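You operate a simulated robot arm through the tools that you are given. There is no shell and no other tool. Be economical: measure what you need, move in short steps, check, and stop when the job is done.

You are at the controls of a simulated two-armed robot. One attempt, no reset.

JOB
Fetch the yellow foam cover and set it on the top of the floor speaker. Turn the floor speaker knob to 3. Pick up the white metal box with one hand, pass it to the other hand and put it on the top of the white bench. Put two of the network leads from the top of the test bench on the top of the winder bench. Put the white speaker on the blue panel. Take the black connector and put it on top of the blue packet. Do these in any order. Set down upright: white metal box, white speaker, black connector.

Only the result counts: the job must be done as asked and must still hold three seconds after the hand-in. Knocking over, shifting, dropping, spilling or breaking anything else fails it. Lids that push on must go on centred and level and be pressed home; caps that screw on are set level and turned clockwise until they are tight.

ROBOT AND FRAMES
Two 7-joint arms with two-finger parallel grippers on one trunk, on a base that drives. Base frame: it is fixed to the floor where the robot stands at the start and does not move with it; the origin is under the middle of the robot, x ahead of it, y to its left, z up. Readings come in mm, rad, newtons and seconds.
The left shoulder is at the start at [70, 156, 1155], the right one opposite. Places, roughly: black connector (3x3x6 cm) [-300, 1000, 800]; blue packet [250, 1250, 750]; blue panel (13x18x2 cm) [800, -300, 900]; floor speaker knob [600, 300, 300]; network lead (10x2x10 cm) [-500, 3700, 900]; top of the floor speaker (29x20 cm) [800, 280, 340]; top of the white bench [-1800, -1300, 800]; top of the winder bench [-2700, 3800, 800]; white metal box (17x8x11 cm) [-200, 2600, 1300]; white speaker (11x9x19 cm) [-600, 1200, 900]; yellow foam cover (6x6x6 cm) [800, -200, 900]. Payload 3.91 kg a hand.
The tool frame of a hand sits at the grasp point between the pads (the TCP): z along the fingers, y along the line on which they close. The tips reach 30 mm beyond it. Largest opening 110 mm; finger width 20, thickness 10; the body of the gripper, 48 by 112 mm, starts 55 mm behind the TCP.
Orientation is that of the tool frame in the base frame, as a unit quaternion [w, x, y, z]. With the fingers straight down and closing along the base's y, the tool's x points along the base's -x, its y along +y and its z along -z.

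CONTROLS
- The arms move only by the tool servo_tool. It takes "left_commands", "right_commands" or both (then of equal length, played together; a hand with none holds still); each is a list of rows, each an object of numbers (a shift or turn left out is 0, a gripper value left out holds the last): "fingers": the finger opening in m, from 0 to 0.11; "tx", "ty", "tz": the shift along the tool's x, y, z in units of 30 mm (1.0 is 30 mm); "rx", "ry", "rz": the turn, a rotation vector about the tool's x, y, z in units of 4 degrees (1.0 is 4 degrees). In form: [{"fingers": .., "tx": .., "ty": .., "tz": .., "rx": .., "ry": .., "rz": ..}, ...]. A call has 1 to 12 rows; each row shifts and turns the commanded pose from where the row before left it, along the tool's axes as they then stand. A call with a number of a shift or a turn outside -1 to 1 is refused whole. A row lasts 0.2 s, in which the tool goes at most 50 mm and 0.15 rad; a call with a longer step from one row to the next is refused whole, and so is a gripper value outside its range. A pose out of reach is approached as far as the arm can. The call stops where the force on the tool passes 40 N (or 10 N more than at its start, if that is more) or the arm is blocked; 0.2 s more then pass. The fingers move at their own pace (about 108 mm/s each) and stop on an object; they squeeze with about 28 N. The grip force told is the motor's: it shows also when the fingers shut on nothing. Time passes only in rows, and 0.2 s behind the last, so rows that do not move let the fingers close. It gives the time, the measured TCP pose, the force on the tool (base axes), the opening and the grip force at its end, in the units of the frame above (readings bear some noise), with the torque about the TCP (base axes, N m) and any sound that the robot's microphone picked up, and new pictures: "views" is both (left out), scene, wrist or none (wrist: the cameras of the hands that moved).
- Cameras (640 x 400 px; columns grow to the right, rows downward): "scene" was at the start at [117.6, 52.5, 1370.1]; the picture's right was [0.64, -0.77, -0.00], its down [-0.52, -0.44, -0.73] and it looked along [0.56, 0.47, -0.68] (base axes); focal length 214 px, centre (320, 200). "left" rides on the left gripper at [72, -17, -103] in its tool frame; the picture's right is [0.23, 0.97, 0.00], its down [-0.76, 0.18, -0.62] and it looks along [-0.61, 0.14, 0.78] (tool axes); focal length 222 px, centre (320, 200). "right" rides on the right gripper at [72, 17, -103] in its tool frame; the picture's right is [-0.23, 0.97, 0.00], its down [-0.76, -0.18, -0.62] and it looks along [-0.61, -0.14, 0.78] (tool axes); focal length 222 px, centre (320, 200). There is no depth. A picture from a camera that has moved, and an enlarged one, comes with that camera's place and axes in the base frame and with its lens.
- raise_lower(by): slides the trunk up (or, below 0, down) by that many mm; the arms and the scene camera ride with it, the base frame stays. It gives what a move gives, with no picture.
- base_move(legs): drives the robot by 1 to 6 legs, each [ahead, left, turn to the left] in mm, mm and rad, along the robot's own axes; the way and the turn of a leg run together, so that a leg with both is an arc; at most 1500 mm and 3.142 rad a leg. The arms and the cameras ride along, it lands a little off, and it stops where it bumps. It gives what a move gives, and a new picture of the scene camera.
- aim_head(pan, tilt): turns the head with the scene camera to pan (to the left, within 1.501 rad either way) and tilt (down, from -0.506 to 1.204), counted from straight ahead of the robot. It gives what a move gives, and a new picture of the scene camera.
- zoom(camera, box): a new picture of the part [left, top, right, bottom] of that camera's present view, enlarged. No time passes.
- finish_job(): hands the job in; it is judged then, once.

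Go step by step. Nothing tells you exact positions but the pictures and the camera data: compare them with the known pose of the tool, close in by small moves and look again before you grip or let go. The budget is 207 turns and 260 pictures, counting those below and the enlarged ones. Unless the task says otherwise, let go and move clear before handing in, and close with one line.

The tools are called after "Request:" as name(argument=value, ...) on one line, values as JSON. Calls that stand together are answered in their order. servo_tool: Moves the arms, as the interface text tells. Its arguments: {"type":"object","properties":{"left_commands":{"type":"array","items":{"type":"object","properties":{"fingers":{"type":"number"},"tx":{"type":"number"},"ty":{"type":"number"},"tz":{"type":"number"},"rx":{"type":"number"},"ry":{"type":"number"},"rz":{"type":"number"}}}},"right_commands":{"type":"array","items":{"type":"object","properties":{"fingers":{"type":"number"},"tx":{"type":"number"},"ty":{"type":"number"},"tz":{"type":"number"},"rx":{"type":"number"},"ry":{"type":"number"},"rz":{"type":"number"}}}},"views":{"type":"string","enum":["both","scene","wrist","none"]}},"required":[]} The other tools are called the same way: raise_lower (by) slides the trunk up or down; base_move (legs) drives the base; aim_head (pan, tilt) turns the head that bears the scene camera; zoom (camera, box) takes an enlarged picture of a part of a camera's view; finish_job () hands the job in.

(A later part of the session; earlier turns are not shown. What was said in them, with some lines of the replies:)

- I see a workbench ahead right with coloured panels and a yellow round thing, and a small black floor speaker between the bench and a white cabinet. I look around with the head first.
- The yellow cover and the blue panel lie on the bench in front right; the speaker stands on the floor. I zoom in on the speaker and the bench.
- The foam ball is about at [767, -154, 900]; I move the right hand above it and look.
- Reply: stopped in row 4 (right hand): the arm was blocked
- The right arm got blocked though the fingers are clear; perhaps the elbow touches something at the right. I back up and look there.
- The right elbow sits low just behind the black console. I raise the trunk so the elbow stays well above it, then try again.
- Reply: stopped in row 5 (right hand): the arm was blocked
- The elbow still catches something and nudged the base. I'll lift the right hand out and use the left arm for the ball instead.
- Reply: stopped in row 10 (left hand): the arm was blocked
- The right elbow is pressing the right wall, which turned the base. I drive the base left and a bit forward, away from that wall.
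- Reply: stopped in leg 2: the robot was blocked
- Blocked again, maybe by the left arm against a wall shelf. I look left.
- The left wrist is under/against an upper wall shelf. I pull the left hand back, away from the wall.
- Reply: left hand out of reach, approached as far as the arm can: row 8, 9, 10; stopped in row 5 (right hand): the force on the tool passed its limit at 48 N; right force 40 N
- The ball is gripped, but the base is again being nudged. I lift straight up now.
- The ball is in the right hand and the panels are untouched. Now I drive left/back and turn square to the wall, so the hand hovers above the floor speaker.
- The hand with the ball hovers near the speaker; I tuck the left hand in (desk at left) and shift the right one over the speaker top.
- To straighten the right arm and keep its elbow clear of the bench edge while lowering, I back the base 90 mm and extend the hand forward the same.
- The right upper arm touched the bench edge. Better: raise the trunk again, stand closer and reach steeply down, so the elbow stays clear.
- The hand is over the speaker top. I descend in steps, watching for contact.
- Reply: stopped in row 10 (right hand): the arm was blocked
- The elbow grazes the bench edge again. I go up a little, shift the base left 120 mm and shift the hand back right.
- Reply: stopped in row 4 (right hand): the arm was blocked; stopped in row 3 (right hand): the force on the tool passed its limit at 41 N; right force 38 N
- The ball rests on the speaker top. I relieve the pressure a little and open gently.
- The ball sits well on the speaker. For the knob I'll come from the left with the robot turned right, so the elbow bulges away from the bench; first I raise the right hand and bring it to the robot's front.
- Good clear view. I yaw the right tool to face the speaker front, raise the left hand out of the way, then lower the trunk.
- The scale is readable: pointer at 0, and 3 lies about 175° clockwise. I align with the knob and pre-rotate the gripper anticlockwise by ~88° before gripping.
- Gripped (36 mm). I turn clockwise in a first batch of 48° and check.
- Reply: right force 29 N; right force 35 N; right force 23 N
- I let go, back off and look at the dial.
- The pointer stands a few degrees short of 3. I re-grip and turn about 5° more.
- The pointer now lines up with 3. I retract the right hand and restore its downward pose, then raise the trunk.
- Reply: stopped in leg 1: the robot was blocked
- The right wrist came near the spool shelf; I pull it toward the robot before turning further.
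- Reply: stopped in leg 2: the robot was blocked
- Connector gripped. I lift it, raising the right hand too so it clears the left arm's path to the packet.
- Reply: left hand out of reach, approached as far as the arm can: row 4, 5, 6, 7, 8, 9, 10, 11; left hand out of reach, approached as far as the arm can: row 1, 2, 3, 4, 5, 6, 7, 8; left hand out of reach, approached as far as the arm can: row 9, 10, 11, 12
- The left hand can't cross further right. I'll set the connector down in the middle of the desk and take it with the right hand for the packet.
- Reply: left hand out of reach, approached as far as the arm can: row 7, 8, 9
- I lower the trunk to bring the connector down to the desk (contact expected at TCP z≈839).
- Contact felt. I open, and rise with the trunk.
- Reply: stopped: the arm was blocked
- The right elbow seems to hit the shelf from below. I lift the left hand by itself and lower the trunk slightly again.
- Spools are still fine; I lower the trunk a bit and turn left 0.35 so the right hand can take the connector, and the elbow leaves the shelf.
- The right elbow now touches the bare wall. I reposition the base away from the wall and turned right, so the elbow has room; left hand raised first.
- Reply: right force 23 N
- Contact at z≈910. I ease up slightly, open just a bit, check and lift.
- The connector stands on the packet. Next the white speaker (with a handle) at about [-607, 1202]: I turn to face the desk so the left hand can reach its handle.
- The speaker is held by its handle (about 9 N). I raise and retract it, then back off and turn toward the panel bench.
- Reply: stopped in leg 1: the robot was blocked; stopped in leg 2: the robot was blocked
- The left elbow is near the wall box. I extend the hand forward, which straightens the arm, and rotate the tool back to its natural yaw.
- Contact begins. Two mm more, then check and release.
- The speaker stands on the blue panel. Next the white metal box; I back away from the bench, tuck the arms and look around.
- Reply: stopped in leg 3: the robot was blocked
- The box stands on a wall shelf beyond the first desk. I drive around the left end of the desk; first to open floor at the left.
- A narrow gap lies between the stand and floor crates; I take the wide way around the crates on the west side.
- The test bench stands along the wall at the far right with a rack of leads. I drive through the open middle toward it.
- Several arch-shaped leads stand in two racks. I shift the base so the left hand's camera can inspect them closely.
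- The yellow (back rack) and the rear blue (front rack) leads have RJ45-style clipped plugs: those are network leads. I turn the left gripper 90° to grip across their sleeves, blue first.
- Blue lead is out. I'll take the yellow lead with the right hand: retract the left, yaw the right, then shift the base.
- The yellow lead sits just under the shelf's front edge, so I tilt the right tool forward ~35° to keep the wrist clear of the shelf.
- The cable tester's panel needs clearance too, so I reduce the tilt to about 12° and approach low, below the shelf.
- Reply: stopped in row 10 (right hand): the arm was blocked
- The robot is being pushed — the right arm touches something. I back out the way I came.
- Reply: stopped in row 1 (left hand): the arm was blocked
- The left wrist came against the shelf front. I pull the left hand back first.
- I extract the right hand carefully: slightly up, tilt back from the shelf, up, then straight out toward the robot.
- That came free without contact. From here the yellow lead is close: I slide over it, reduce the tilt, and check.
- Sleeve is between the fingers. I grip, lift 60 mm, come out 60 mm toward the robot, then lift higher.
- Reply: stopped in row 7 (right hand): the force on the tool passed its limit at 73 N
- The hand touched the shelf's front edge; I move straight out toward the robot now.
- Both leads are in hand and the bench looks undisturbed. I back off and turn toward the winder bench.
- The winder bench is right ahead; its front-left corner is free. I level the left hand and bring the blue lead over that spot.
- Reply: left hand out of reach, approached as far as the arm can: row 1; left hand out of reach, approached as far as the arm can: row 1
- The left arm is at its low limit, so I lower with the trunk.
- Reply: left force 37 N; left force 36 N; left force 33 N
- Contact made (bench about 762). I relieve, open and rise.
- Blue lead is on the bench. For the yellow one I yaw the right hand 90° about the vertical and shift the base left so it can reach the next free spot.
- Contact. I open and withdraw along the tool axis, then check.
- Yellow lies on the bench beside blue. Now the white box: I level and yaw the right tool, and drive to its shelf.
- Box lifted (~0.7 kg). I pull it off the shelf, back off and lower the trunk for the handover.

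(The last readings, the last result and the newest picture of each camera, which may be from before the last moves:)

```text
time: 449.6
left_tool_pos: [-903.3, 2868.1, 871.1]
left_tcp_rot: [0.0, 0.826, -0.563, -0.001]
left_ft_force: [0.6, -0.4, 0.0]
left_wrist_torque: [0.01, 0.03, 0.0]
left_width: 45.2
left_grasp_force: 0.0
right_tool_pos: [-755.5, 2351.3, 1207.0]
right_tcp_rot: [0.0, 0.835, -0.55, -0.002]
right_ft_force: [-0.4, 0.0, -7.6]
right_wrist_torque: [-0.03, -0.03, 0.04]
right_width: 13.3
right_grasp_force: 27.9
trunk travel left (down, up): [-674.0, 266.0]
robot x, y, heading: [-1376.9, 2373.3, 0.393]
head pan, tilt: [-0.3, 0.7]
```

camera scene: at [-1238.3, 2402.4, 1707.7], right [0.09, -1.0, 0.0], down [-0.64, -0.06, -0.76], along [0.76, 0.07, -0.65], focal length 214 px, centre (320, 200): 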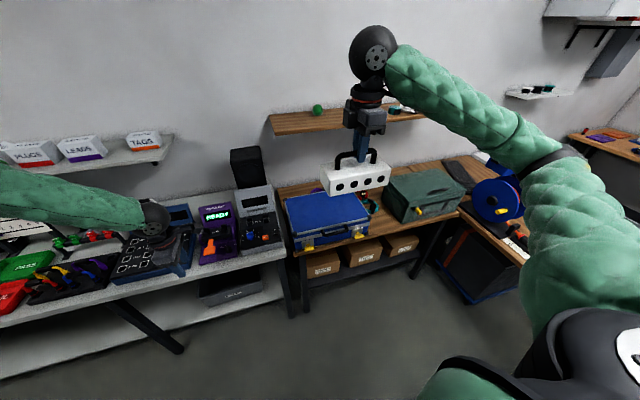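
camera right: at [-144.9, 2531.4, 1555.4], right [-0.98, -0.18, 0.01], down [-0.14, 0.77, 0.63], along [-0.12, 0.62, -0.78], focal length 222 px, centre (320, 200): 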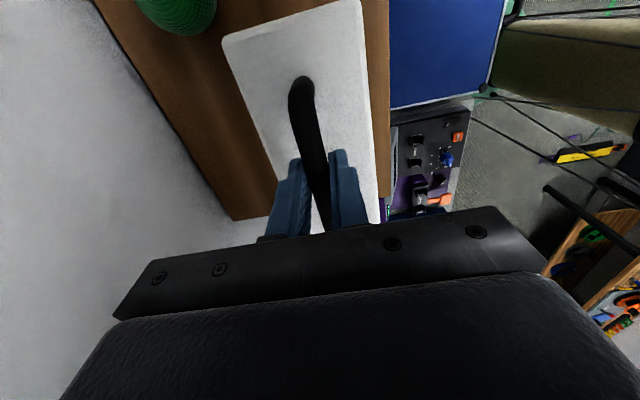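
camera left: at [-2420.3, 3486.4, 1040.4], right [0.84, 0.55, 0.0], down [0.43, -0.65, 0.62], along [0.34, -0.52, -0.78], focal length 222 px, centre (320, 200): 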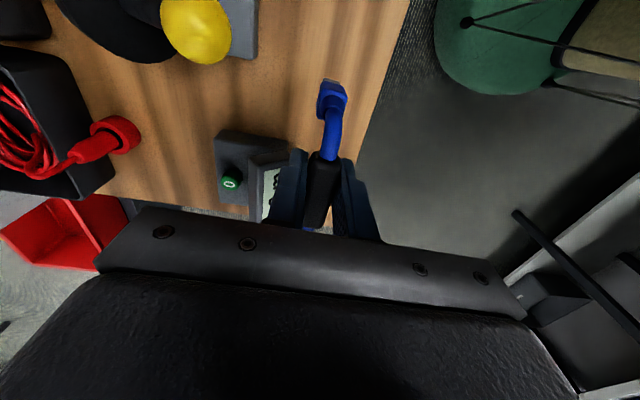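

Request:
servo_tool(left_commands=[{"ry": 1, "fingers": 0.11}, {"ry": 1}, {"ry": 1}, {"ry": 1}, {"ry": 1}, {"ry": 1}, {"ry": 1}, {"ry": 1}, {"ry": 1}, {"ry": 1}, {"ry": 1}, {"ry": 1}], right_commands=[{"tx": -0.43}, {"tx": -0.43}, {"tx": -0.43}, {"tx": -0.43}, {"tx": -0.43}, {"tx": -0.43}, {"tx": -0.43}, {"tx": -0.43}, {"tx": -0.43}, {"tx": -0.43}, {}, {}], views="none")

Request:
servo_tool(left_commands=[{"ry": 1, "ty": 0.2}, {"ry": 1, "ty": 0.2}, {"ry": 1, "ty": 0.2}, {"ry": 1, "ty": 0.2}, {"ry": 1, "ty": 0.2}, {"ry": 1, "ty": 0.2}, {"ry": 1, "ty": 0.2}, {"ry": 1, "ty": 0.2}, {"ry": 1, "ty": 0.2}, {"ry": 1, "ty": 0.2}, {"ry": 0.5}], views="none")

Request:
servo_tool(left_commands=[{"tx": 0.9}, {"tx": 0.9}, {"tx": 0.9}, {"tx": 0.9}, {"tx": 0.9}, {"tx": 0.9}, {"tx": 0.9}, {"tx": 0.9}, {"tx": 0.9}, {"tx": 0.9}], views="both")

```text
time: 452.2
left_tool_pos: [-904.4, 2869.0, 872.0]
left_tcp_rot: [0.231, 0.754, -0.515, 0.336]
left_ft_force: [-0.3, -0.3, -0.2]
left_wrist_torque: [0.0, 0.01, -0.01]
left_width: 109.9
left_grasp_force: 0.1
right_tool_pos: [-806.7, 2469.2, 1206.7]
right_tcp_rot: [0.001, 0.835, -0.55, -0.004]
right_ft_force: [-0.3, 0.4, -6.6]
right_wrist_torque: [-0.05, -0.01, 0.03]
right_width: 13.5
right_grasp_force: 27.9
trunk travel left (down, up): [-674.0, 266.0]
robot x, y, heading: [-1375.9, 2378.1, 0.395]
head pan, tilt: [-0.3, 0.7]
```

```text
time: 454.6
left_tool_pos: [-1089.2, 2869.2, 984.5]
left_tcp_rot: [0.399, 0.584, -0.398, 0.584]
left_ft_force: [0.1, 0.2, 0.6]
left_wrist_torque: [0.02, 0.02, -0.01]
left_width: 110.0
left_grasp_force: 0.1
left hand out of reach, approached as far as the arm can: row 1, 2, 3, 4, 5, 6, 7, 8, 9
right_tool_pos: [-805.3, 2468.7, 1205.8]
right_tcp_rot: [0.0, 0.836, -0.549, -0.005]
right_ft_force: [0.9, -0.5, -7.3]
right_wrist_torque: [-0.05, -0.03, 0.0]
right_width: 13.8
right_grasp_force: 28.3
trunk travel left (down, up): [-674.0, 266.0]
robot x, y, heading: [-1371.8, 2377.6, 0.397]
head pan, tilt: [-0.3, 0.7]
```

```text
time: 456.8
left_tool_pos: [-1092.3, 2872.5, 1255.4]
left_tcp_rot: [0.399, 0.584, -0.399, 0.584]
left_ft_force: [0.6, 0.5, -0.5]
left_wrist_torque: [-0.01, -0.03, 0.0]
left_width: 109.9
left_grasp_force: 0.0
right_tool_pos: [-807.2, 2469.1, 1207.4]
right_tcp_rot: [0.0, 0.836, -0.549, -0.003]
right_ft_force: [-0.4, -0.7, -6.3]
right_wrist_torque: [-0.05, -0.06, -0.04]
right_width: 13.8
right_grasp_force: 27.8
trunk travel left (down, up): [-674.0, 266.0]
robot x, y, heading: [-1375.7, 2375.1, 0.392]
head pan, tilt: [-0.3, 0.7]
camera scene: at [-1240.1, 2401.9, 1447.9], right [0.09, -1.0, 0.0], down [-0.64, -0.06, -0.76], along [0.76, 0.07, -0.64], focal length 214 px, centre (320, 200)
camera left: at [-1114.6, 2975.4, 1326.4], right [-0.91, -0.35, 0.23], down [-0.39, 0.51, -0.76], along [0.15, -0.78, -0.61], focal length 222 px, centre (320, 200)
```

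scene: 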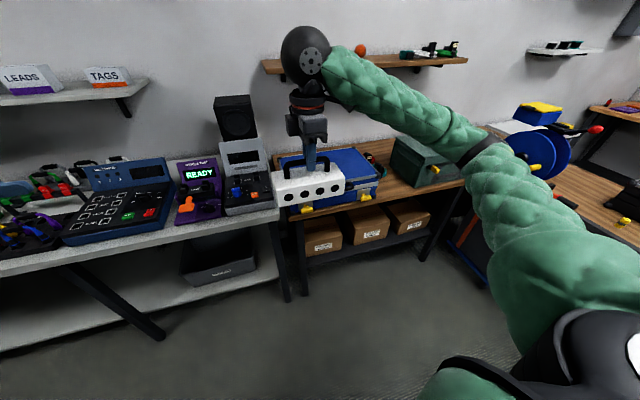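
left: 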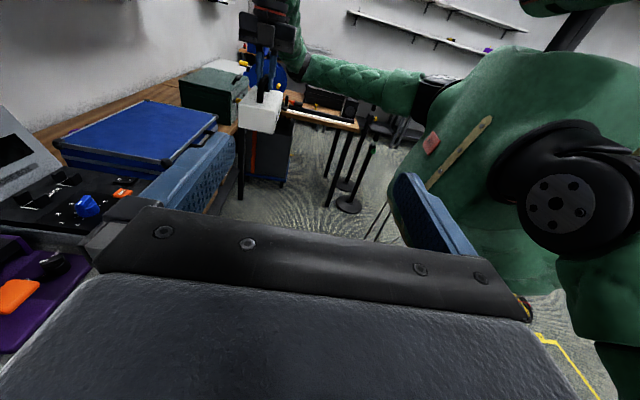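

Request:
servo_tool(left_commands=[{"tx": -0.94, "ty": -0.99}, {"tx": -0.94, "ty": -0.99}, {"tx": -0.94, "ty": -0.99}, {"tx": -0.94, "ty": -0.99}, {"tz": 1}, {"tz": 1}, {"tz": 1}, {"tz": 1}, {"tz": 1}, {"tz": 1}, {"tz": 1}, {"tz": 1}], views="wrist")

```text
time: 459.4
left_tool_pos: [-892.9, 2691.5, 1140.4]
left_tcp_rot: [0.399, 0.585, -0.398, 0.583]
left_ft_force: [0.6, 0.4, -0.4]
left_wrist_torque: [0.0, -0.01, -0.03]
left_width: 109.9
left_grasp_force: 0.1
right_tool_pos: [-805.9, 2469.1, 1206.5]
right_tcp_rot: [0.001, 0.836, -0.549, -0.004]
right_ft_force: [0.0, 0.6, -6.9]
right_wrist_torque: [-0.04, 0.0, 0.0]
right_width: 13.6
right_grasp_force: 28.4
trunk travel left (down, up): [-674.0, 266.0]
robot x, y, heading: [-1373.1, 2377.7, 0.396]
head pan, tilt: [-0.3, 0.7]
camera left: at [-916.1, 2794.1, 1213.5], right [-0.91, -0.36, 0.23], down [-0.39, 0.51, -0.76], along [0.15, -0.78, -0.61], focal length 222 px, centre (320, 200)
```

left: 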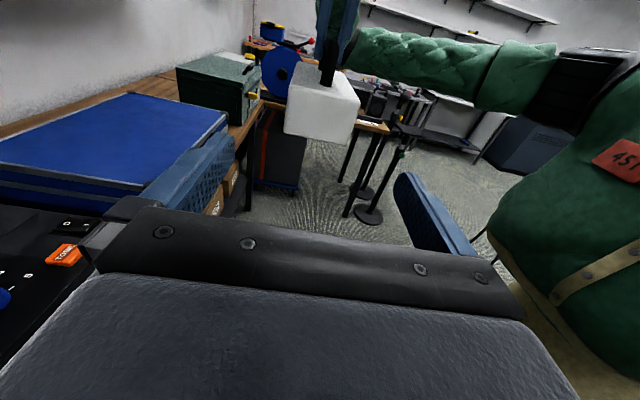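

Request:
servo_tool(left_commands=[{"tz": 0.9}, {"tz": 0.9}, {"tz": 0.9}, {"tz": 0.9}, {"tz": 0.9}, {"tz": 0.9}, {"tz": 0.7}, {}], views="both")

```text
time: 461.2
left_tool_pos: [-827.1, 2521.6, 1141.5]
left_tcp_rot: [0.399, 0.584, -0.398, 0.585]
left_ft_force: [1.1, -0.7, -0.5]
left_wrist_torque: [0.01, -0.02, 0.0]
left_width: 110.0
left_grasp_force: 0.0
right_tool_pos: [-806.4, 2470.3, 1207.1]
right_tcp_rot: [0.0, 0.835, -0.55, -0.003]
right_ft_force: [0.4, 0.6, -7.7]
right_wrist_torque: [-0.08, -0.04, -0.02]
right_width: 13.9
right_grasp_force: 28.5
trunk travel left (down, up): [-674.0, 266.0]
robot x, y, heading: [-1374.6, 2376.6, 0.396]
head pan, tilt: [-0.3, 0.7]
camera scene: at [-1240.3, 2402.2, 1448.0], right [0.09, -1.0, 0.0], down [-0.64, -0.06, -0.76], along [0.76, 0.07, -0.64], focal length 214 px, centre (320, 200)
camera left: at [-849.6, 2624.8, 1213.0], right [-0.91, -0.36, 0.23], down [-0.39, 0.51, -0.76], along [0.15, -0.78, -0.61], focal length 222 px, centre (320, 200)
```

scene: 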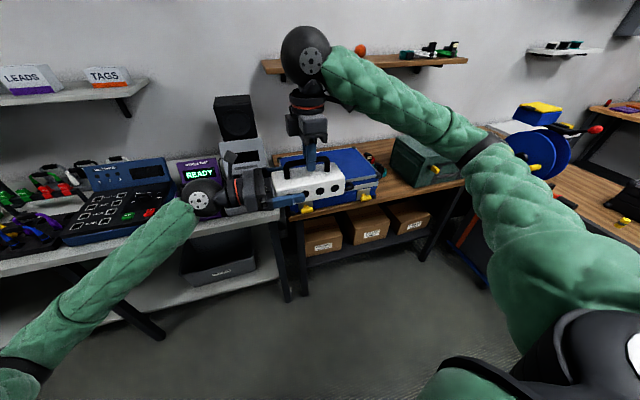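
left: 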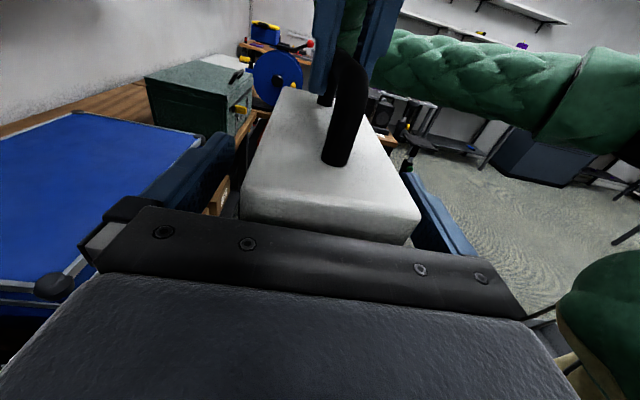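

Request:
servo_tool(left_commands=[{"tz": 0.6}, {}, {"fingers": 0.07}, {}, {}, {}], views="none")

```text
time: 462.6
left_tool_pos: [-818.5, 2503.9, 1141.6]
left_tcp_rot: [0.399, 0.584, -0.398, 0.584]
left_ft_force: [-7.3, 0.6, 0.3]
left_wrist_torque: [0.17, -0.32, 0.34]
left_width: 80.4
left_grasp_force: 28.0
right_tool_pos: [-806.8, 2469.0, 1207.0]
right_tcp_rot: [0.0, 0.835, -0.55, -0.003]
right_ft_force: [7.8, 0.5, -0.8]
right_wrist_torque: [0.07, -0.04, -0.57]
right_width: 14.1
right_grasp_force: 27.5
trunk travel left (down, up): [-674.0, 266.0]
robot x, y, heading: [-1372.5, 2373.7, 0.394]
head pan, tilt: [-0.3, 0.7]
```

Left grips the box (80 mm). Now the right hand lets go of the handle and moves up and away.

Request:
servo_tool(right_commands=[{"fingers": 0.03}, {"fingers": 0.05}, {}, {"tz": -0.6}, {"tz": -0.9}, {"tz": -0.9}, {"tz": -0.9}, {"tx": 0.8}, {"tx": 0.8}, {"tx": 0.8}, {"tx": 0.8}], views="scene")

```text
time: 465.0
left_tool_pos: [-819.6, 2502.5, 1142.3]
left_tcp_rot: [0.399, 0.584, -0.399, 0.584]
left_ft_force: [1.0, -0.2, 0.2]
left_wrist_torque: [0.23, 0.08, 0.03]
left_width: 80.1
left_grasp_force: 27.8
right_tool_pos: [-767.0, 2381.7, 1305.6]
right_tcp_rot: [-0.001, 0.836, -0.549, -0.004]
right_ft_force: [-0.1, 0.1, 0.3]
right_wrist_torque: [0.02, -0.03, -0.02]
right_width: 49.8
right_grasp_force: 0.1
trunk travel left (down, up): [-674.0, 266.0]
robot x, y, heading: [-1372.8, 2374.8, 0.392]
head pan, tilt: [-0.3, 0.7]
camera scene: at [-1240.2, 2400.5, 1448.0], right [0.09, -1.0, 0.0], down [-0.64, -0.06, -0.76], along [0.76, 0.07, -0.64], focal length 214 px, centre (320, 200)
```

scene: 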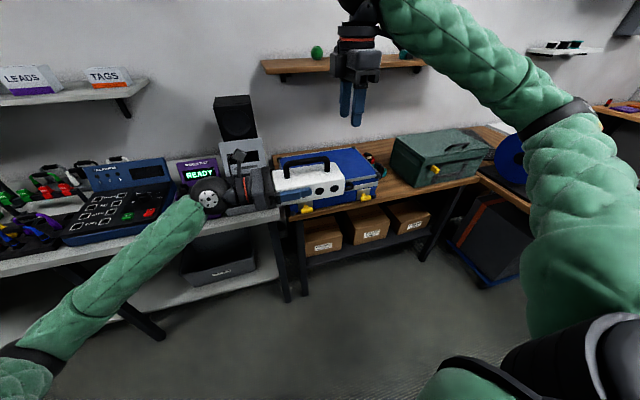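

The box is now in the left hand only. I drive around the floor crates to the white bench and turn to face it.

Request:
base_move(legs=[[-876, 142, 0], [-876, 142, 0], [-400, -600, 0], [-222, -974, 0], [617, -1226, 0], [0, 0, -1.571]])

```text
time: 492.1
left_tool_pos: [-1904.0, -1202.8, 1133.1]
left_tcp_rot: [-0.683, -0.176, 0.689, -0.166]
left_ft_force: [0.4, 0.2, 0.6]
left_wrist_torque: [0.1, -0.22, 0.03]
left_width: 79.8
left_grasp_force: 27.3
right_tool_pos: [-2023.4, -1267.6, 1307.2]
right_tcp_rot: [0.003, -0.255, 0.967, 0.002]
right_ft_force: [-1.0, 0.6, 0.0]
right_wrist_torque: [0.0, -0.01, 0.0]
right_width: 50.2
right_grasp_force: 0.1
trunk travel left (down, up): [-674.0, 266.0]
robot x, y, heading: [-2097.0, -662.1, -1.071]
head pan, tilt: [-0.3, 0.7]
stopped in leg 6: the robot was blocked; the commanded pose is now the measured one
camera scene: at [-2051.1, -792.3, 1448.0], right [-0.98, -0.2, 0.0], down [-0.13, 0.63, -0.76], along [0.15, -0.75, -0.64], focal length 214 px, centre (320, 200)
```

scene: 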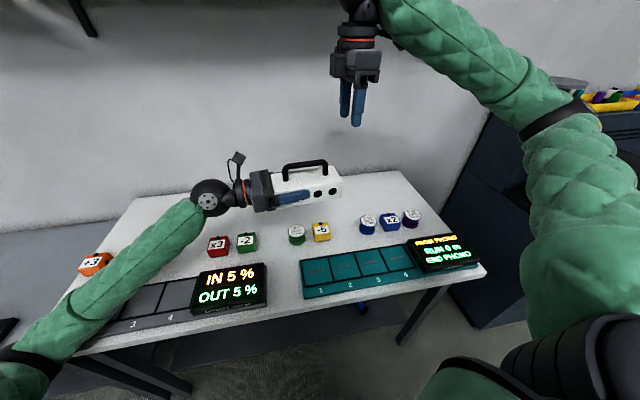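

Arrived at the white bench; its back strip is free. Lowering the arm flat there would drag the elbow over the items, so I'll regrip: right hand steadies the handle, then the left takes the handle from above.

Request:
servo_tool(right_commands=[{"ry": -1, "tx": -0.5}, {"ry": -1, "tx": -0.5}, {"ry": -1, "tx": -0.5}, {"ry": -1, "tx": -0.5}, {}], views="wrist")

```text
time: 493.3
left_tool_pos: [-1903.6, -1201.1, 1134.2]
left_tcp_rot: [-0.684, -0.174, 0.689, -0.166]
left_ft_force: [0.0, -0.1, -0.6]
left_wrist_torque: [0.1, -0.17, 0.0]
left_width: 79.8
left_grasp_force: 27.8
right_tool_pos: [-1971.5, -1235.4, 1313.1]
right_tcp_rot: [0.137, -0.251, 0.958, 0.038]
right_ft_force: [0.0, -0.3, -0.7]
right_wrist_torque: [-0.01, 0.0, -0.01]
right_width: 50.1
right_grasp_force: 0.1
trunk travel left (down, up): [-674.0, 266.0]
robot x, y, heading: [-2094.0, -662.1, -1.074]
head pan, tilt: [-0.3, 0.7]
camera right: at [-2065.6, -1269.0, 1391.7], right [-0.29, 0.96, 0.07], down [0.57, 0.12, 0.81], along [0.77, 0.27, -0.58], focal length 222 px, centre (320, 200)
```

right: 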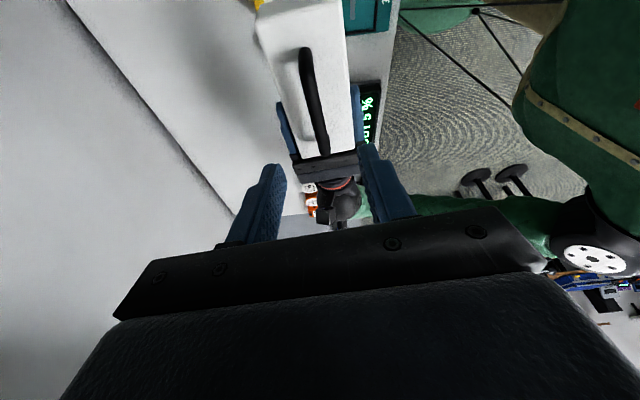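

Request:
servo_tool(right_commands=[{"tx": 0.256, "tz": 0.7, "ty": -0.07}, {"tx": 0.256, "tz": 0.7}, {"tx": 0.256, "tz": 0.7}, {"tx": 0.256, "tz": 0.7}, {"tx": 0.256, "tz": 0.7}, {}], views="wrist")

```text
time: 494.7
left_tool_pos: [-1903.6, -1202.2, 1135.6]
left_tcp_rot: [-0.684, -0.174, 0.689, -0.165]
left_ft_force: [0.0, 0.4, 0.5]
left_wrist_torque: [0.11, -0.19, 0.01]
left_width: 79.7
left_grasp_force: 27.9
right_tool_pos: [-1977.8, -1240.7, 1201.6]
right_tcp_rot: [0.137, -0.25, 0.958, 0.038]
right_ft_force: [0.4, -0.6, 0.0]
right_wrist_torque: [-0.02, 0.0, 0.02]
right_width: 50.3
right_grasp_force: 0.2
trunk travel left (down, up): [-674.0, 266.0]
robot x, y, heading: [-2094.1, -664.0, -1.07]
head pan, tilt: [-0.3, 0.7]
camera right: at [-2071.9, -1273.9, 1279.9], right [-0.29, 0.96, 0.07], down [0.57, 0.12, 0.81], along [0.77, 0.27, -0.58], focal length 222 px, centre (320, 200)
```

right: 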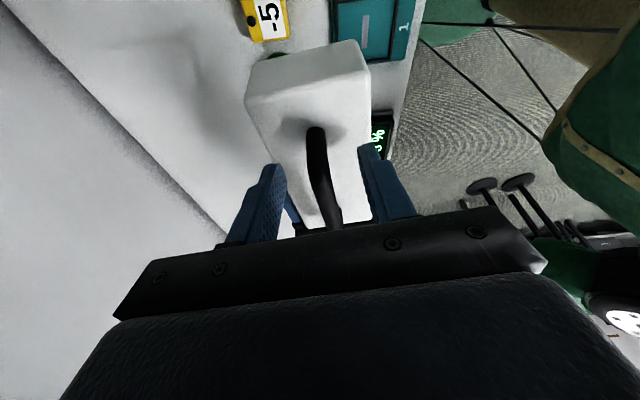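

Request:
servo_tool(right_commands=[{"fingers": 0.005}, {}, {}, {}], views="none")

```text
time: 495.7
left_tool_pos: [-1903.8, -1201.2, 1134.7]
left_tcp_rot: [-0.684, -0.175, 0.688, -0.167]
left_ft_force: [-1.5, 6.1, 0.1]
left_wrist_torque: [-0.49, -0.38, -0.11]
left_width: 79.8
left_grasp_force: 28.3
right_tool_pos: [-1978.7, -1240.7, 1202.0]
right_tcp_rot: [0.137, -0.25, 0.958, 0.037]
right_ft_force: [2.2, -5.4, 0.5]
right_wrist_torque: [0.16, 0.13, -0.38]
right_width: 13.9
right_grasp_force: 28.0
trunk travel left (down, up): [-674.0, 266.0]
robot x, y, heading: [-2092.3, -664.3, -1.068]
head pan, tilt: [-0.3, 0.7]
```

Request:
servo_tool(left_commands=[{"fingers": 0.11}, {}, {}, {"tz": -0.9}, {"tz": -0.9}, {"tz": -0.9}, {"tz": -0.9}, {"tz": -0.9}, {"tz": -0.9}, {"tz": -0.9}, {"tz": -0.9}], views="scene")

```text
time: 498.1
left_tool_pos: [-1712.2, -1102.5, 1134.7]
left_tcp_rot: [-0.684, -0.174, 0.689, -0.165]
left_ft_force: [0.4, 0.8, -0.6]
left_wrist_torque: [-0.03, 0.02, -0.01]
left_width: 110.2
left_grasp_force: 0.1
right_tool_pos: [-1977.7, -1240.7, 1199.4]
right_tcp_rot: [0.137, -0.25, 0.958, 0.039]
right_ft_force: [-0.4, 0.0, -0.1]
right_wrist_torque: [-0.23, 0.32, -0.02]
right_width: 13.9
right_grasp_force: 28.0
trunk travel left (down, up): [-674.0, 266.0]
robot x, y, heading: [-2095.0, -662.6, -1.071]
head pan, tilt: [-0.3, 0.7]
camera scene: at [-2050.4, -792.5, 1448.0], right [-0.98, -0.2, 0.0], down [-0.13, 0.63, -0.76], along [0.15, -0.75, -0.64], focal length 214 px, centre (320, 200)
```

scene: 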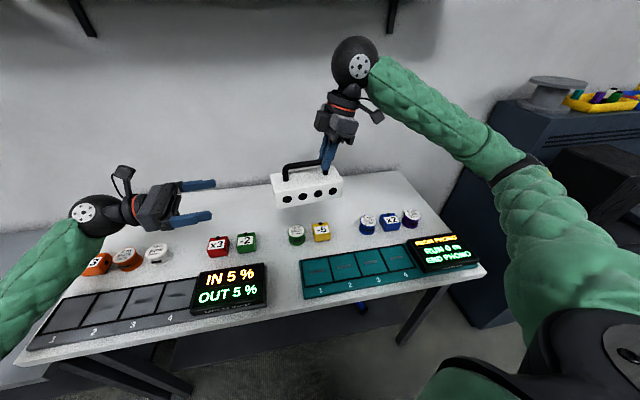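

Request:
servo_tool(left_commands=[{"ry": -1, "fingers": 0.05}, {"ry": -1}, {"ry": -1}, {"ry": -1}, {"ry": -1}, {"ry": -1}, {"ry": -1}, {"ry": -1}, {"ry": -1}, {"ry": -1}, {"ry": -1}, {"ry": -1}], views="none")

Request:
servo_tool(left_commands=[{"ry": -1}, {"ry": -1}, {"ry": -1}, {"ry": -1}, {"ry": -1}, {"ry": -1}, {"tx": 0.3, "tz": -0.9}, {"tx": 0.3, "tz": -0.9}, {"tx": 0.3, "tz": -0.9}, {"tx": 0.3, "tz": -0.9}, {"tx": 0.3, "tz": -0.9}, {"tx": 0.15, "tz": -0.5}], views="none")

```text
time: 500.7
left_tool_pos: [-1712.9, -1102.2, 1135.1]
left_tcp_rot: [-0.344, -0.228, 0.907, -0.08]
left_ft_force: [0.4, -0.1, 0.4]
left_wrist_torque: [0.0, 0.02, 0.0]
left_width: 49.8
left_grasp_force: 0.1
right_tool_pos: [-1977.1, -1243.6, 1200.0]
right_tcp_rot: [0.137, -0.251, 0.958, 0.037]
right_ft_force: [0.1, -0.6, -1.1]
right_wrist_torque: [-0.13, 0.34, 0.02]
right_width: 14.0
right_grasp_force: 28.2
trunk travel left (down, up): [-674.0, 266.0]
robot x, y, heading: [-2092.1, -661.2, -1.07]
head pan, tilt: [-0.3, 0.7]
```

```text
time: 503.3
left_tool_pos: [-1714.1, -1105.3, 1292.0]
left_tcp_rot: [-0.149, -0.24, 0.959, -0.031]
left_ft_force: [-0.5, -0.1, -0.3]
left_wrist_torque: [0.01, 0.02, -0.01]
left_width: 50.1
left_grasp_force: 0.0
right_tool_pos: [-1977.1, -1242.1, 1199.9]
right_tcp_rot: [0.136, -0.25, 0.958, 0.038]
right_ft_force: [0.5, -0.1, 0.2]
right_wrist_torque: [-0.15, 0.33, -0.04]
right_width: 13.7
right_grasp_force: 27.7
trunk travel left (down, up): [-674.0, 266.0]
robot x, y, heading: [-2096.4, -665.9, -1.069]
head pan, tilt: [-0.3, 0.7]
```

Request:
servo_tool(left_commands=[{"tx": 0.95, "ty": 0.02, "tz": 0.31}, {"tx": 0.95, "ty": 0.02, "tz": 0.31}, {"tx": 0.95, "ty": 0.02, "tz": 0.31}, {"tx": 0.95, "ty": 0.02, "tz": 0.31}, {"tx": 0.95, "ty": 0.02, "tz": 0.31}, {"tx": 0.95, "ty": 0.02, "tz": 0.31}, {"tx": 0.95, "ty": 0.02, "tz": 0.31}, {"tx": 0.5, "tz": 0.16}, {}], views="both")

```text
time: 505.3
left_tool_pos: [-1916.9, -1205.4, 1291.2]
left_tcp_rot: [-0.149, -0.239, 0.959, -0.031]
left_ft_force: [0.0, -0.2, -0.4]
left_wrist_torque: [-0.02, -0.02, -0.02]
left_width: 50.1
left_grasp_force: 0.0
right_tool_pos: [-1976.8, -1242.0, 1200.0]
right_tcp_rot: [0.137, -0.25, 0.958, 0.038]
right_ft_force: [-0.1, -0.3, 0.9]
right_wrist_torque: [-0.17, 0.31, -0.02]
right_width: 13.6
right_grasp_force: 27.9
trunk travel left (down, up): [-674.0, 266.0]
robot x, y, heading: [-2098.5, -664.1, -1.07]
head pan, tilt: [-0.3, 0.7]
camera scene: at [-2050.4, -793.0, 1448.0], right [-0.98, -0.2, 0.0], down [-0.13, 0.63, -0.76], along [0.15, -0.75, -0.64], focal length 214 px, centre (320, 200)
camera left: at [-1943.1, -1239.1, 1411.7], right [-0.65, 0.76, 0.08], down [0.73, 0.58, 0.37], along [0.23, 0.3, -0.93], focal length 222 px, centre (320, 200)
```

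scene: 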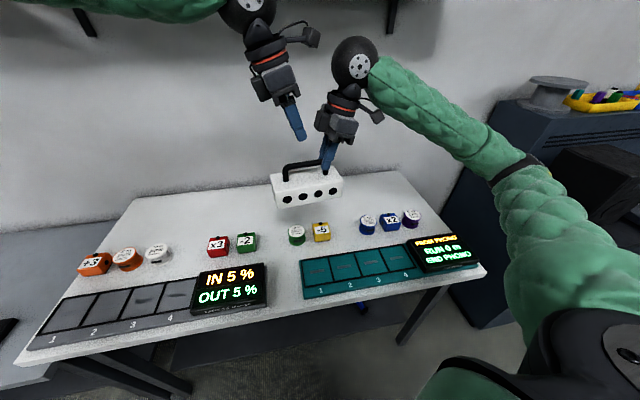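
left: 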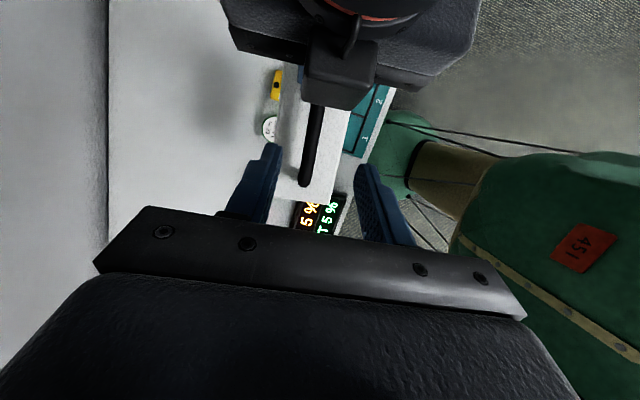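

Request:
servo_tool(left_commands=[{"ry": 1}, {"ry": 1}, {"ry": 1}, {"tx": -0.275, "ty": -0.04, "tz": 0.7}, {"tx": -0.275, "ty": -0.04, "tz": 0.7}, {"tx": -0.275, "ty": -0.04, "tz": 0.7}, {}], views="both")

```text
time: 506.9
left_tool_pos: [-1923.7, -1214.7, 1224.8]
left_tcp_rot: [-0.248, -0.234, 0.938, -0.056]
left_ft_force: [0.0, 0.2, 0.7]
left_wrist_torque: [-0.01, 0.02, 0.01]
left_width: 50.1
left_grasp_force: 0.1
right_tool_pos: [-1976.7, -1242.4, 1200.8]
right_tcp_rot: [0.137, -0.25, 0.958, 0.039]
right_ft_force: [0.3, 0.0, -0.7]
right_wrist_torque: [-0.18, 0.32, 0.01]
right_width: 13.8
right_grasp_force: 28.2
trunk travel left (down, up): [-674.0, 266.0]
robot x, y, heading: [-2100.0, -668.8, -1.073]
head pan, tilt: [-0.3, 0.7]
camera scene: at [-2050.8, -792.8, 1448.0], right [-0.98, -0.2, 0.0], down [-0.13, 0.63, -0.76], along [0.15, -0.75, -0.64], focal length 214 px, centre (320, 200)
camera left: at [-1926.9, -1236.1, 1349.0], right [-0.63, 0.77, 0.12], down [0.77, 0.61, 0.17], along [0.06, 0.2, -0.98], focal length 222 px, centre (320, 200)
```

scene: 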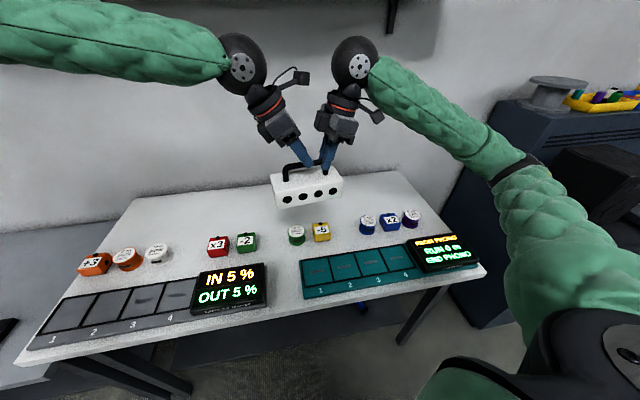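
left: 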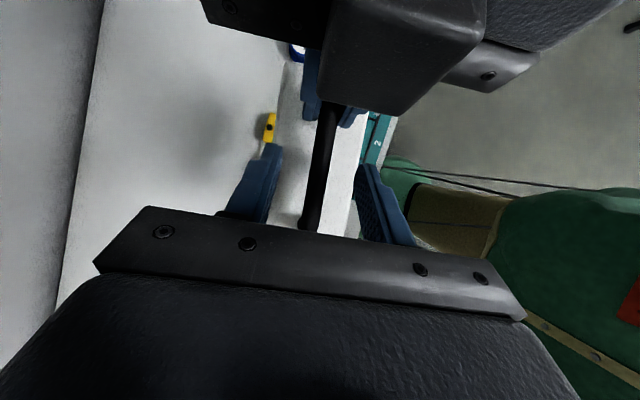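

Request:
servo_tool(left_commands=[{"tx": -0.3, "tz": 0.75}, {}, {"fingers": 0.005}, {}, {}, {}], views="none")

```text
time: 508.3
left_tool_pos: [-1927.2, -1214.2, 1201.1]
left_tcp_rot: [-0.249, -0.235, 0.938, -0.056]
left_ft_force: [4.3, -11.7, 0.0]
left_wrist_torque: [-0.28, 0.04, 0.79]
left_width: 13.8
left_grasp_force: 27.9
right_tool_pos: [-1978.6, -1242.8, 1200.0]
right_tcp_rot: [0.136, -0.251, 0.958, 0.039]
right_ft_force: [-4.9, 12.1, 0.0]
right_wrist_torque: [0.17, 0.11, -0.06]
right_width: 13.8
right_grasp_force: 28.0
trunk travel left (down, up): [-674.0, 266.0]
robot x, y, heading: [-2095.1, -666.8, -1.072]
head pan, tilt: [-0.3, 0.7]
```

Left grips the handle (13.8 mm). The right hand releases and backs away up and to the right.

Request:
servo_tool(right_commands=[{"fingers": 0.03}, {"fingers": 0.05}, {}, {"tz": -0.7}, {"tz": -0.9}, {"tz": -0.9}, {"tz": -0.9}, {"tz": -0.9}, {"tx": 0.9}, {"tx": 0.9}, {"tx": 0.9}, {}], views="scene")

```text
time: 510.9
left_tool_pos: [-1926.3, -1213.5, 1201.1]
left_tcp_rot: [-0.249, -0.235, 0.938, -0.056]
left_ft_force: [0.1, -0.1, -0.3]
left_wrist_torque: [0.03, -0.05, 0.0]
left_width: 13.6
left_grasp_force: 28.0
right_tool_pos: [-2077.2, -1301.0, 1303.9]
right_tcp_rot: [0.137, -0.25, 0.958, 0.039]
right_ft_force: [-0.4, 1.3, 0.4]
right_wrist_torque: [-0.01, -0.02, 0.0]
right_width: 50.1
right_grasp_force: 0.1
trunk travel left (down, up): [-674.0, 266.0]
robot x, y, heading: [-2092.1, -664.0, -1.068]
head pan, tilt: [-0.3, 0.7]
camera scene: at [-2050.2, -793.4, 1447.9], right [-0.98, -0.2, 0.0], down [-0.13, 0.63, -0.76], along [0.15, -0.75, -0.64], focal length 214 px, centre (320, 200)
```

scene: 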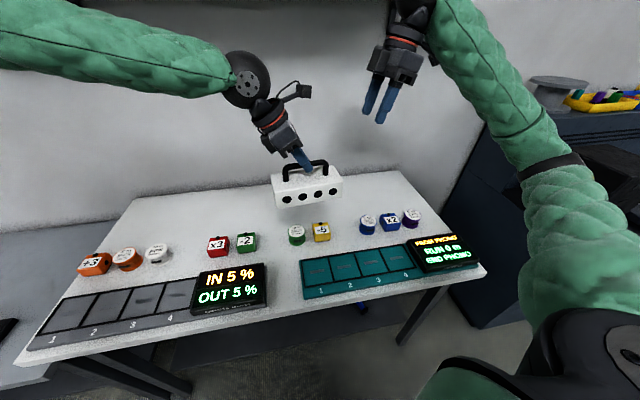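

Request:
servo_tool(left_commands=[{"tx": -0.3, "ty": -0.9, "tz": -0.182}, {"tx": -0.3, "ty": -0.9, "tz": -0.182}, {"tx": -0.3, "ty": -0.9, "tz": -0.182}, {"tx": -0.3, "ty": -0.9, "tz": -0.182}, {"tx": -0.3, "ty": -0.9, "tz": -0.182}, {"tx": -0.3, "ty": -0.9, "tz": -0.182}, {"tx": -0.3, "ty": -0.9, "tz": -0.182}, {"tx": -0.3, "ty": -0.9, "tz": -0.182}, {"tx": -0.3, "ty": -0.9, "tz": -0.182}, {"tx": -0.46, "tz": 0.81}, {"tx": -0.46, "tz": 0.81}, {"tx": -0.46, "tz": 0.81}], views="scene")

```text
time: 513.5
left_tool_pos: [-1725.4, -1384.8, 1116.6]
left_tcp_rot: [-0.249, -0.235, 0.938, -0.055]
left_ft_force: [-0.3, 0.7, -0.9]
left_wrist_torque: [0.02, -0.03, 0.03]
left_width: 13.8
left_grasp_force: 28.1
right_tool_pos: [-2076.9, -1301.5, 1304.6]
right_tcp_rot: [0.136, -0.251, 0.958, 0.039]
right_ft_force: [0.7, -0.4, -0.5]
right_wrist_torque: [0.04, 0.03, -0.02]
right_width: 50.2
right_grasp_force: 0.1
trunk travel left (down, up): [-674.0, 266.0]
robot x, y, heading: [-2095.4, -662.9, -1.069]
head pan, tilt: [-0.3, 0.7]
camera scene: at [-2050.0, -793.9, 1447.9], right [-0.98, -0.2, 0.0], down [-0.13, 0.63, -0.76], along [0.15, -0.75, -0.65], focal length 214 px, centre (320, 200)
```

scene: 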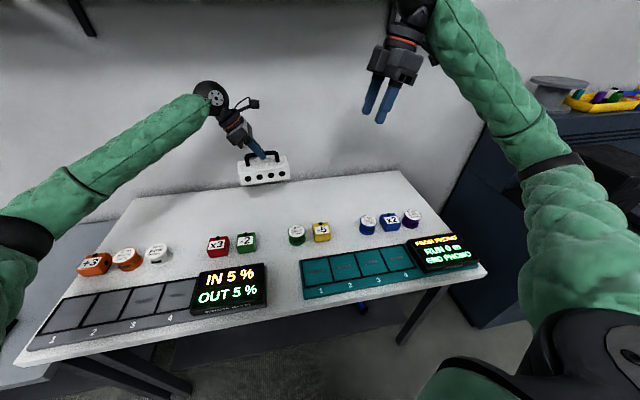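

Request:
servo_tool(left_commands=[{"tx": -0.46, "tz": 0.81}, {"tx": -0.46, "tz": 0.81}, {"tx": -0.46, "tz": 0.81}, {"tx": -0.46, "tz": 0.81}, {"tx": -0.46, "tz": 0.81}, {"tx": -0.46, "tz": 0.81}, {}], views="scene")

Request:
zoom(camera="scene", box=[180, 150, 360, 270])

```text
time: 515.1
left_tool_pos: [-1728.4, -1381.4, 954.1]
left_tcp_rot: [-0.249, -0.233, 0.938, -0.059]
left_ft_force: [4.4, -4.3, 23.0]
left_wrist_torque: [-0.14, 0.13, 0.03]
left_width: 13.7
left_grasp_force: 27.9
right_tool_pos: [-2077.7, -1298.7, 1305.0]
right_tcp_rot: [0.137, -0.25, 0.958, 0.037]
right_ft_force: [-0.6, 0.1, 0.1]
right_wrist_torque: [-0.01, 0.02, 0.0]
right_width: 50.0
right_grasp_force: 0.0
trunk travel left (down, up): [-674.0, 266.0]
robot x, y, heading: [-2098.1, -662.5, -1.069]
head pan, tilt: [-0.3, 0.7]
camera scene: at [-2051.4, -791.7, 1448.6], right [-0.98, -0.2, 0.0], down [-0.13, 0.63, -0.77], along [0.15, -0.75, -0.64], focal length 214 px, centre (320, 200)
```

scene: 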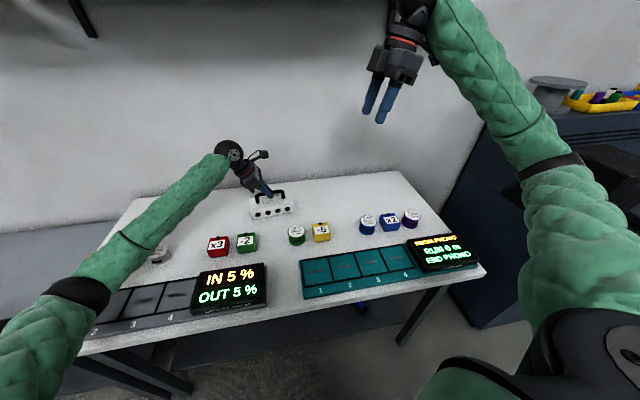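

```text
3.33 times, centred on (270, 210) of scene
camera zoom: at [-2051.4, -791.7, 1448.6], right [-0.98, -0.2, 0.0], down [-0.13, 0.63, -0.77], along [0.15, -0.75, -0.64], focal length 715 px, centre (487, 167)
```

zoom: 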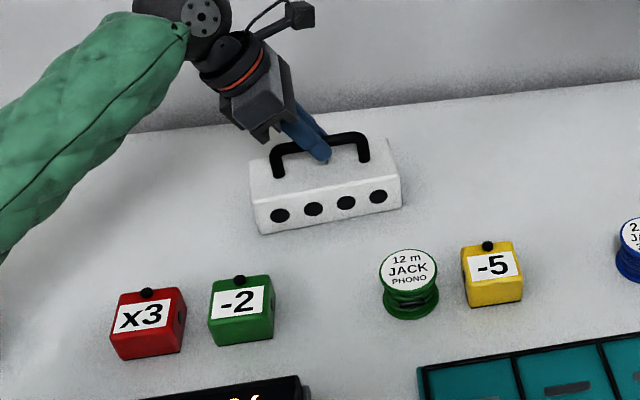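

The box stands on the bench behind the cubes. I relieve, open and withdraw.

Request:
servo_tool(left_commands=[{"tz": -0.04, "tx": 0.02}, {"fingers": 0.03}, {"fingers": 0.05}, {}, {"tx": 0.46, "tz": -0.81}, {"tx": 0.46, "tz": -0.81}, {"tx": 0.46, "tz": -0.81}, {"tx": 0.46, "tz": -0.81}, {"tx": 0.46, "tz": -0.81}, {"tx": 0.46, "tz": -0.81}, {"tx": 0.46, "tz": -0.81}, {"tx": 0.46, "tz": -0.81}], views="scene")

Request:
zoom(camera="scene", box=[50, 160, 350, 330])

```text
time: 517.7
left_tool_pos: [-1729.3, -1384.6, 1175.3]
left_tcp_rot: [-0.248, -0.234, 0.939, -0.056]
left_ft_force: [-0.3, 0.3, -0.3]
left_wrist_torque: [0.0, -0.01, 0.01]
left_width: 50.3
left_grasp_force: 0.1
right_tool_pos: [-2078.3, -1300.4, 1304.1]
right_tcp_rot: [0.136, -0.251, 0.958, 0.038]
right_ft_force: [-0.1, -0.1, 0.2]
right_wrist_torque: [0.01, -0.02, 0.0]
right_width: 50.0
right_grasp_force: 0.0
trunk travel left (down, up): [-674.0, 266.0]
robot x, y, heading: [-2091.8, -666.7, -1.072]
head pan, tilt: [-0.3, 0.7]
camera scene: at [-2051.5, -792.8, 1448.0], right [-0.98, -0.2, 0.0], down [-0.13, 0.63, -0.76], along [0.15, -0.75, -0.64], focal length 214 px, centre (320, 200)
```

scene: 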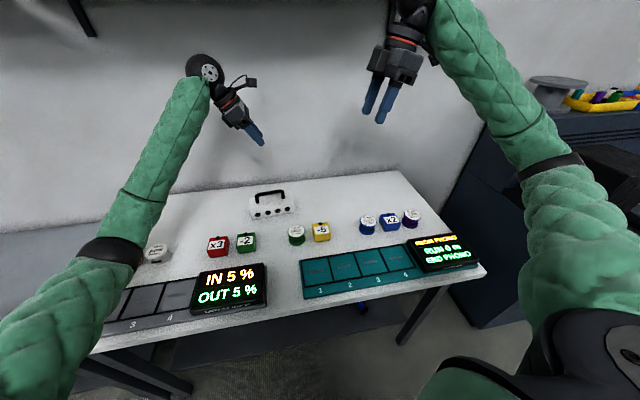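

```text
2.13 times, centred on (200, 245) of scene
camera zoom: at [-2051.5, -792.8, 1448.0], right [-0.98, -0.2, 0.0], down [-0.13, 0.63, -0.76], along [0.15, -0.75, -0.64], focal length 458 px, centre (576, 104)
```

zoom: 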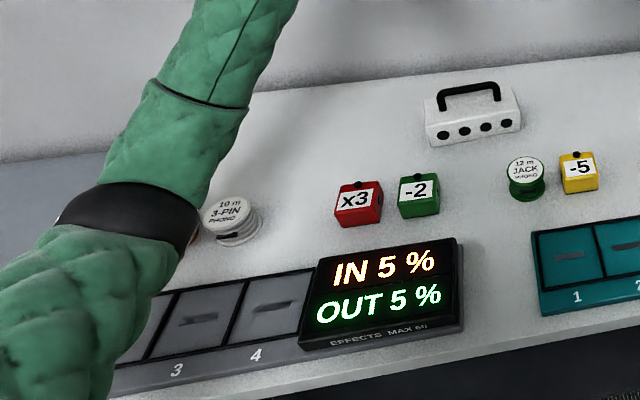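

The box stands upright on the white bench. I raise the trunk, back away and check once more.

Request:
raise_lower(by=150)

Request:
base_move(legs=[[-500, 0, 0]])

Request:
zoom(camera="scene", box=[100, 180, 520, 380])

```text
time: 519.5
left_tool_pos: [-1728.3, -1384.3, 1322.9]
left_tcp_rot: [-0.248, -0.235, 0.938, -0.056]
left_ft_force: [-0.3, -0.2, 0.1]
left_wrist_torque: [0.0, 0.0, 0.01]
left_width: 50.2
left_grasp_force: 0.1
right_tool_pos: [-2076.5, -1300.0, 1453.7]
right_tcp_rot: [0.137, -0.251, 0.957, 0.038]
right_ft_force: [-0.1, 0.4, 0.3]
right_wrist_torque: [-0.01, -0.02, 0.0]
right_width: 50.2
right_grasp_force: 0.1
trunk travel left (down, up): [-824.0, 116.0]
robot x, y, heading: [-2097.2, -665.0, -1.073]
head pan, tilt: [-0.3, 0.7]
```

```text
time: 522.5
left_tool_pos: [-1972.1, -933.5, 1324.2]
left_tcp_rot: [-0.248, -0.238, 0.937, -0.058]
left_ft_force: [0.3, 0.1, 0.2]
left_wrist_torque: [-0.04, 0.01, 0.01]
left_width: 50.3
left_grasp_force: 0.0
right_tool_pos: [-2321.6, -851.3, 1454.0]
right_tcp_rot: [0.137, -0.254, 0.957, 0.039]
right_ft_force: [0.0, -0.1, -0.1]
right_wrist_torque: [-0.01, -0.01, -0.01]
right_width: 50.2
right_grasp_force: 0.0
trunk travel left (down, up): [-824.0, 116.0]
robot x, y, heading: [-2340.9, -216.0, -1.065]
head pan, tilt: [-0.3, 0.7]
camera scene: at [-2298.1, -343.8, 1597.9], right [-0.98, -0.21, 0.0], down [-0.13, 0.63, -0.76], along [0.16, -0.75, -0.64], focal length 214 px, centre (320, 200)
```

scene: 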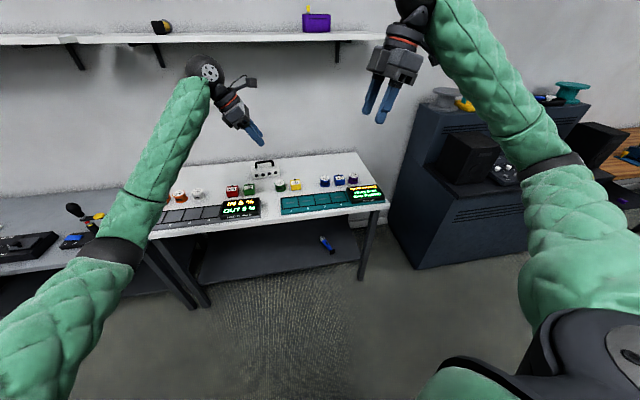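

```text
1.52 times, centred on (310, 280) of scene
camera zoom: at [-2298.1, -343.8, 1597.9], right [-0.98, -0.21, 0.0], down [-0.13, 0.63, -0.76], along [0.16, -0.75, -0.64], focal length 327 px, centre (335, 78)
```

zoom: 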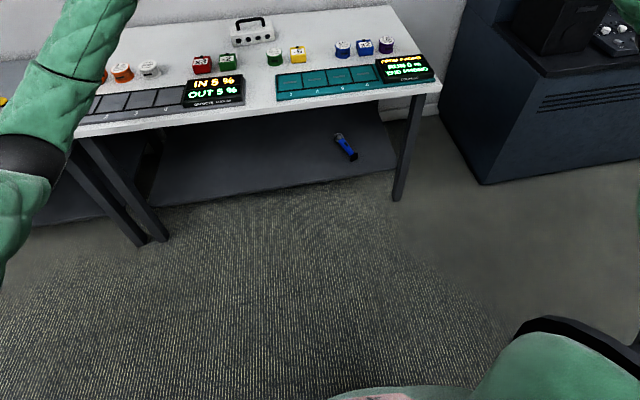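

All six parts are done as far as I can see: the last pictures show the box upright on the white bench, and I have moved clear. I hand the job in.

Request:
finish_job()

```text
The job is handed in.
```

I handed the job in with all six parts done; I read the knob at 3 by eye, and the yellow lead tipped onto its side on the winder bench (the blue one stands). I could not see any other item out of place in my later pictures, but the arms bumped walls, shelves and a bench edge several times along the way.
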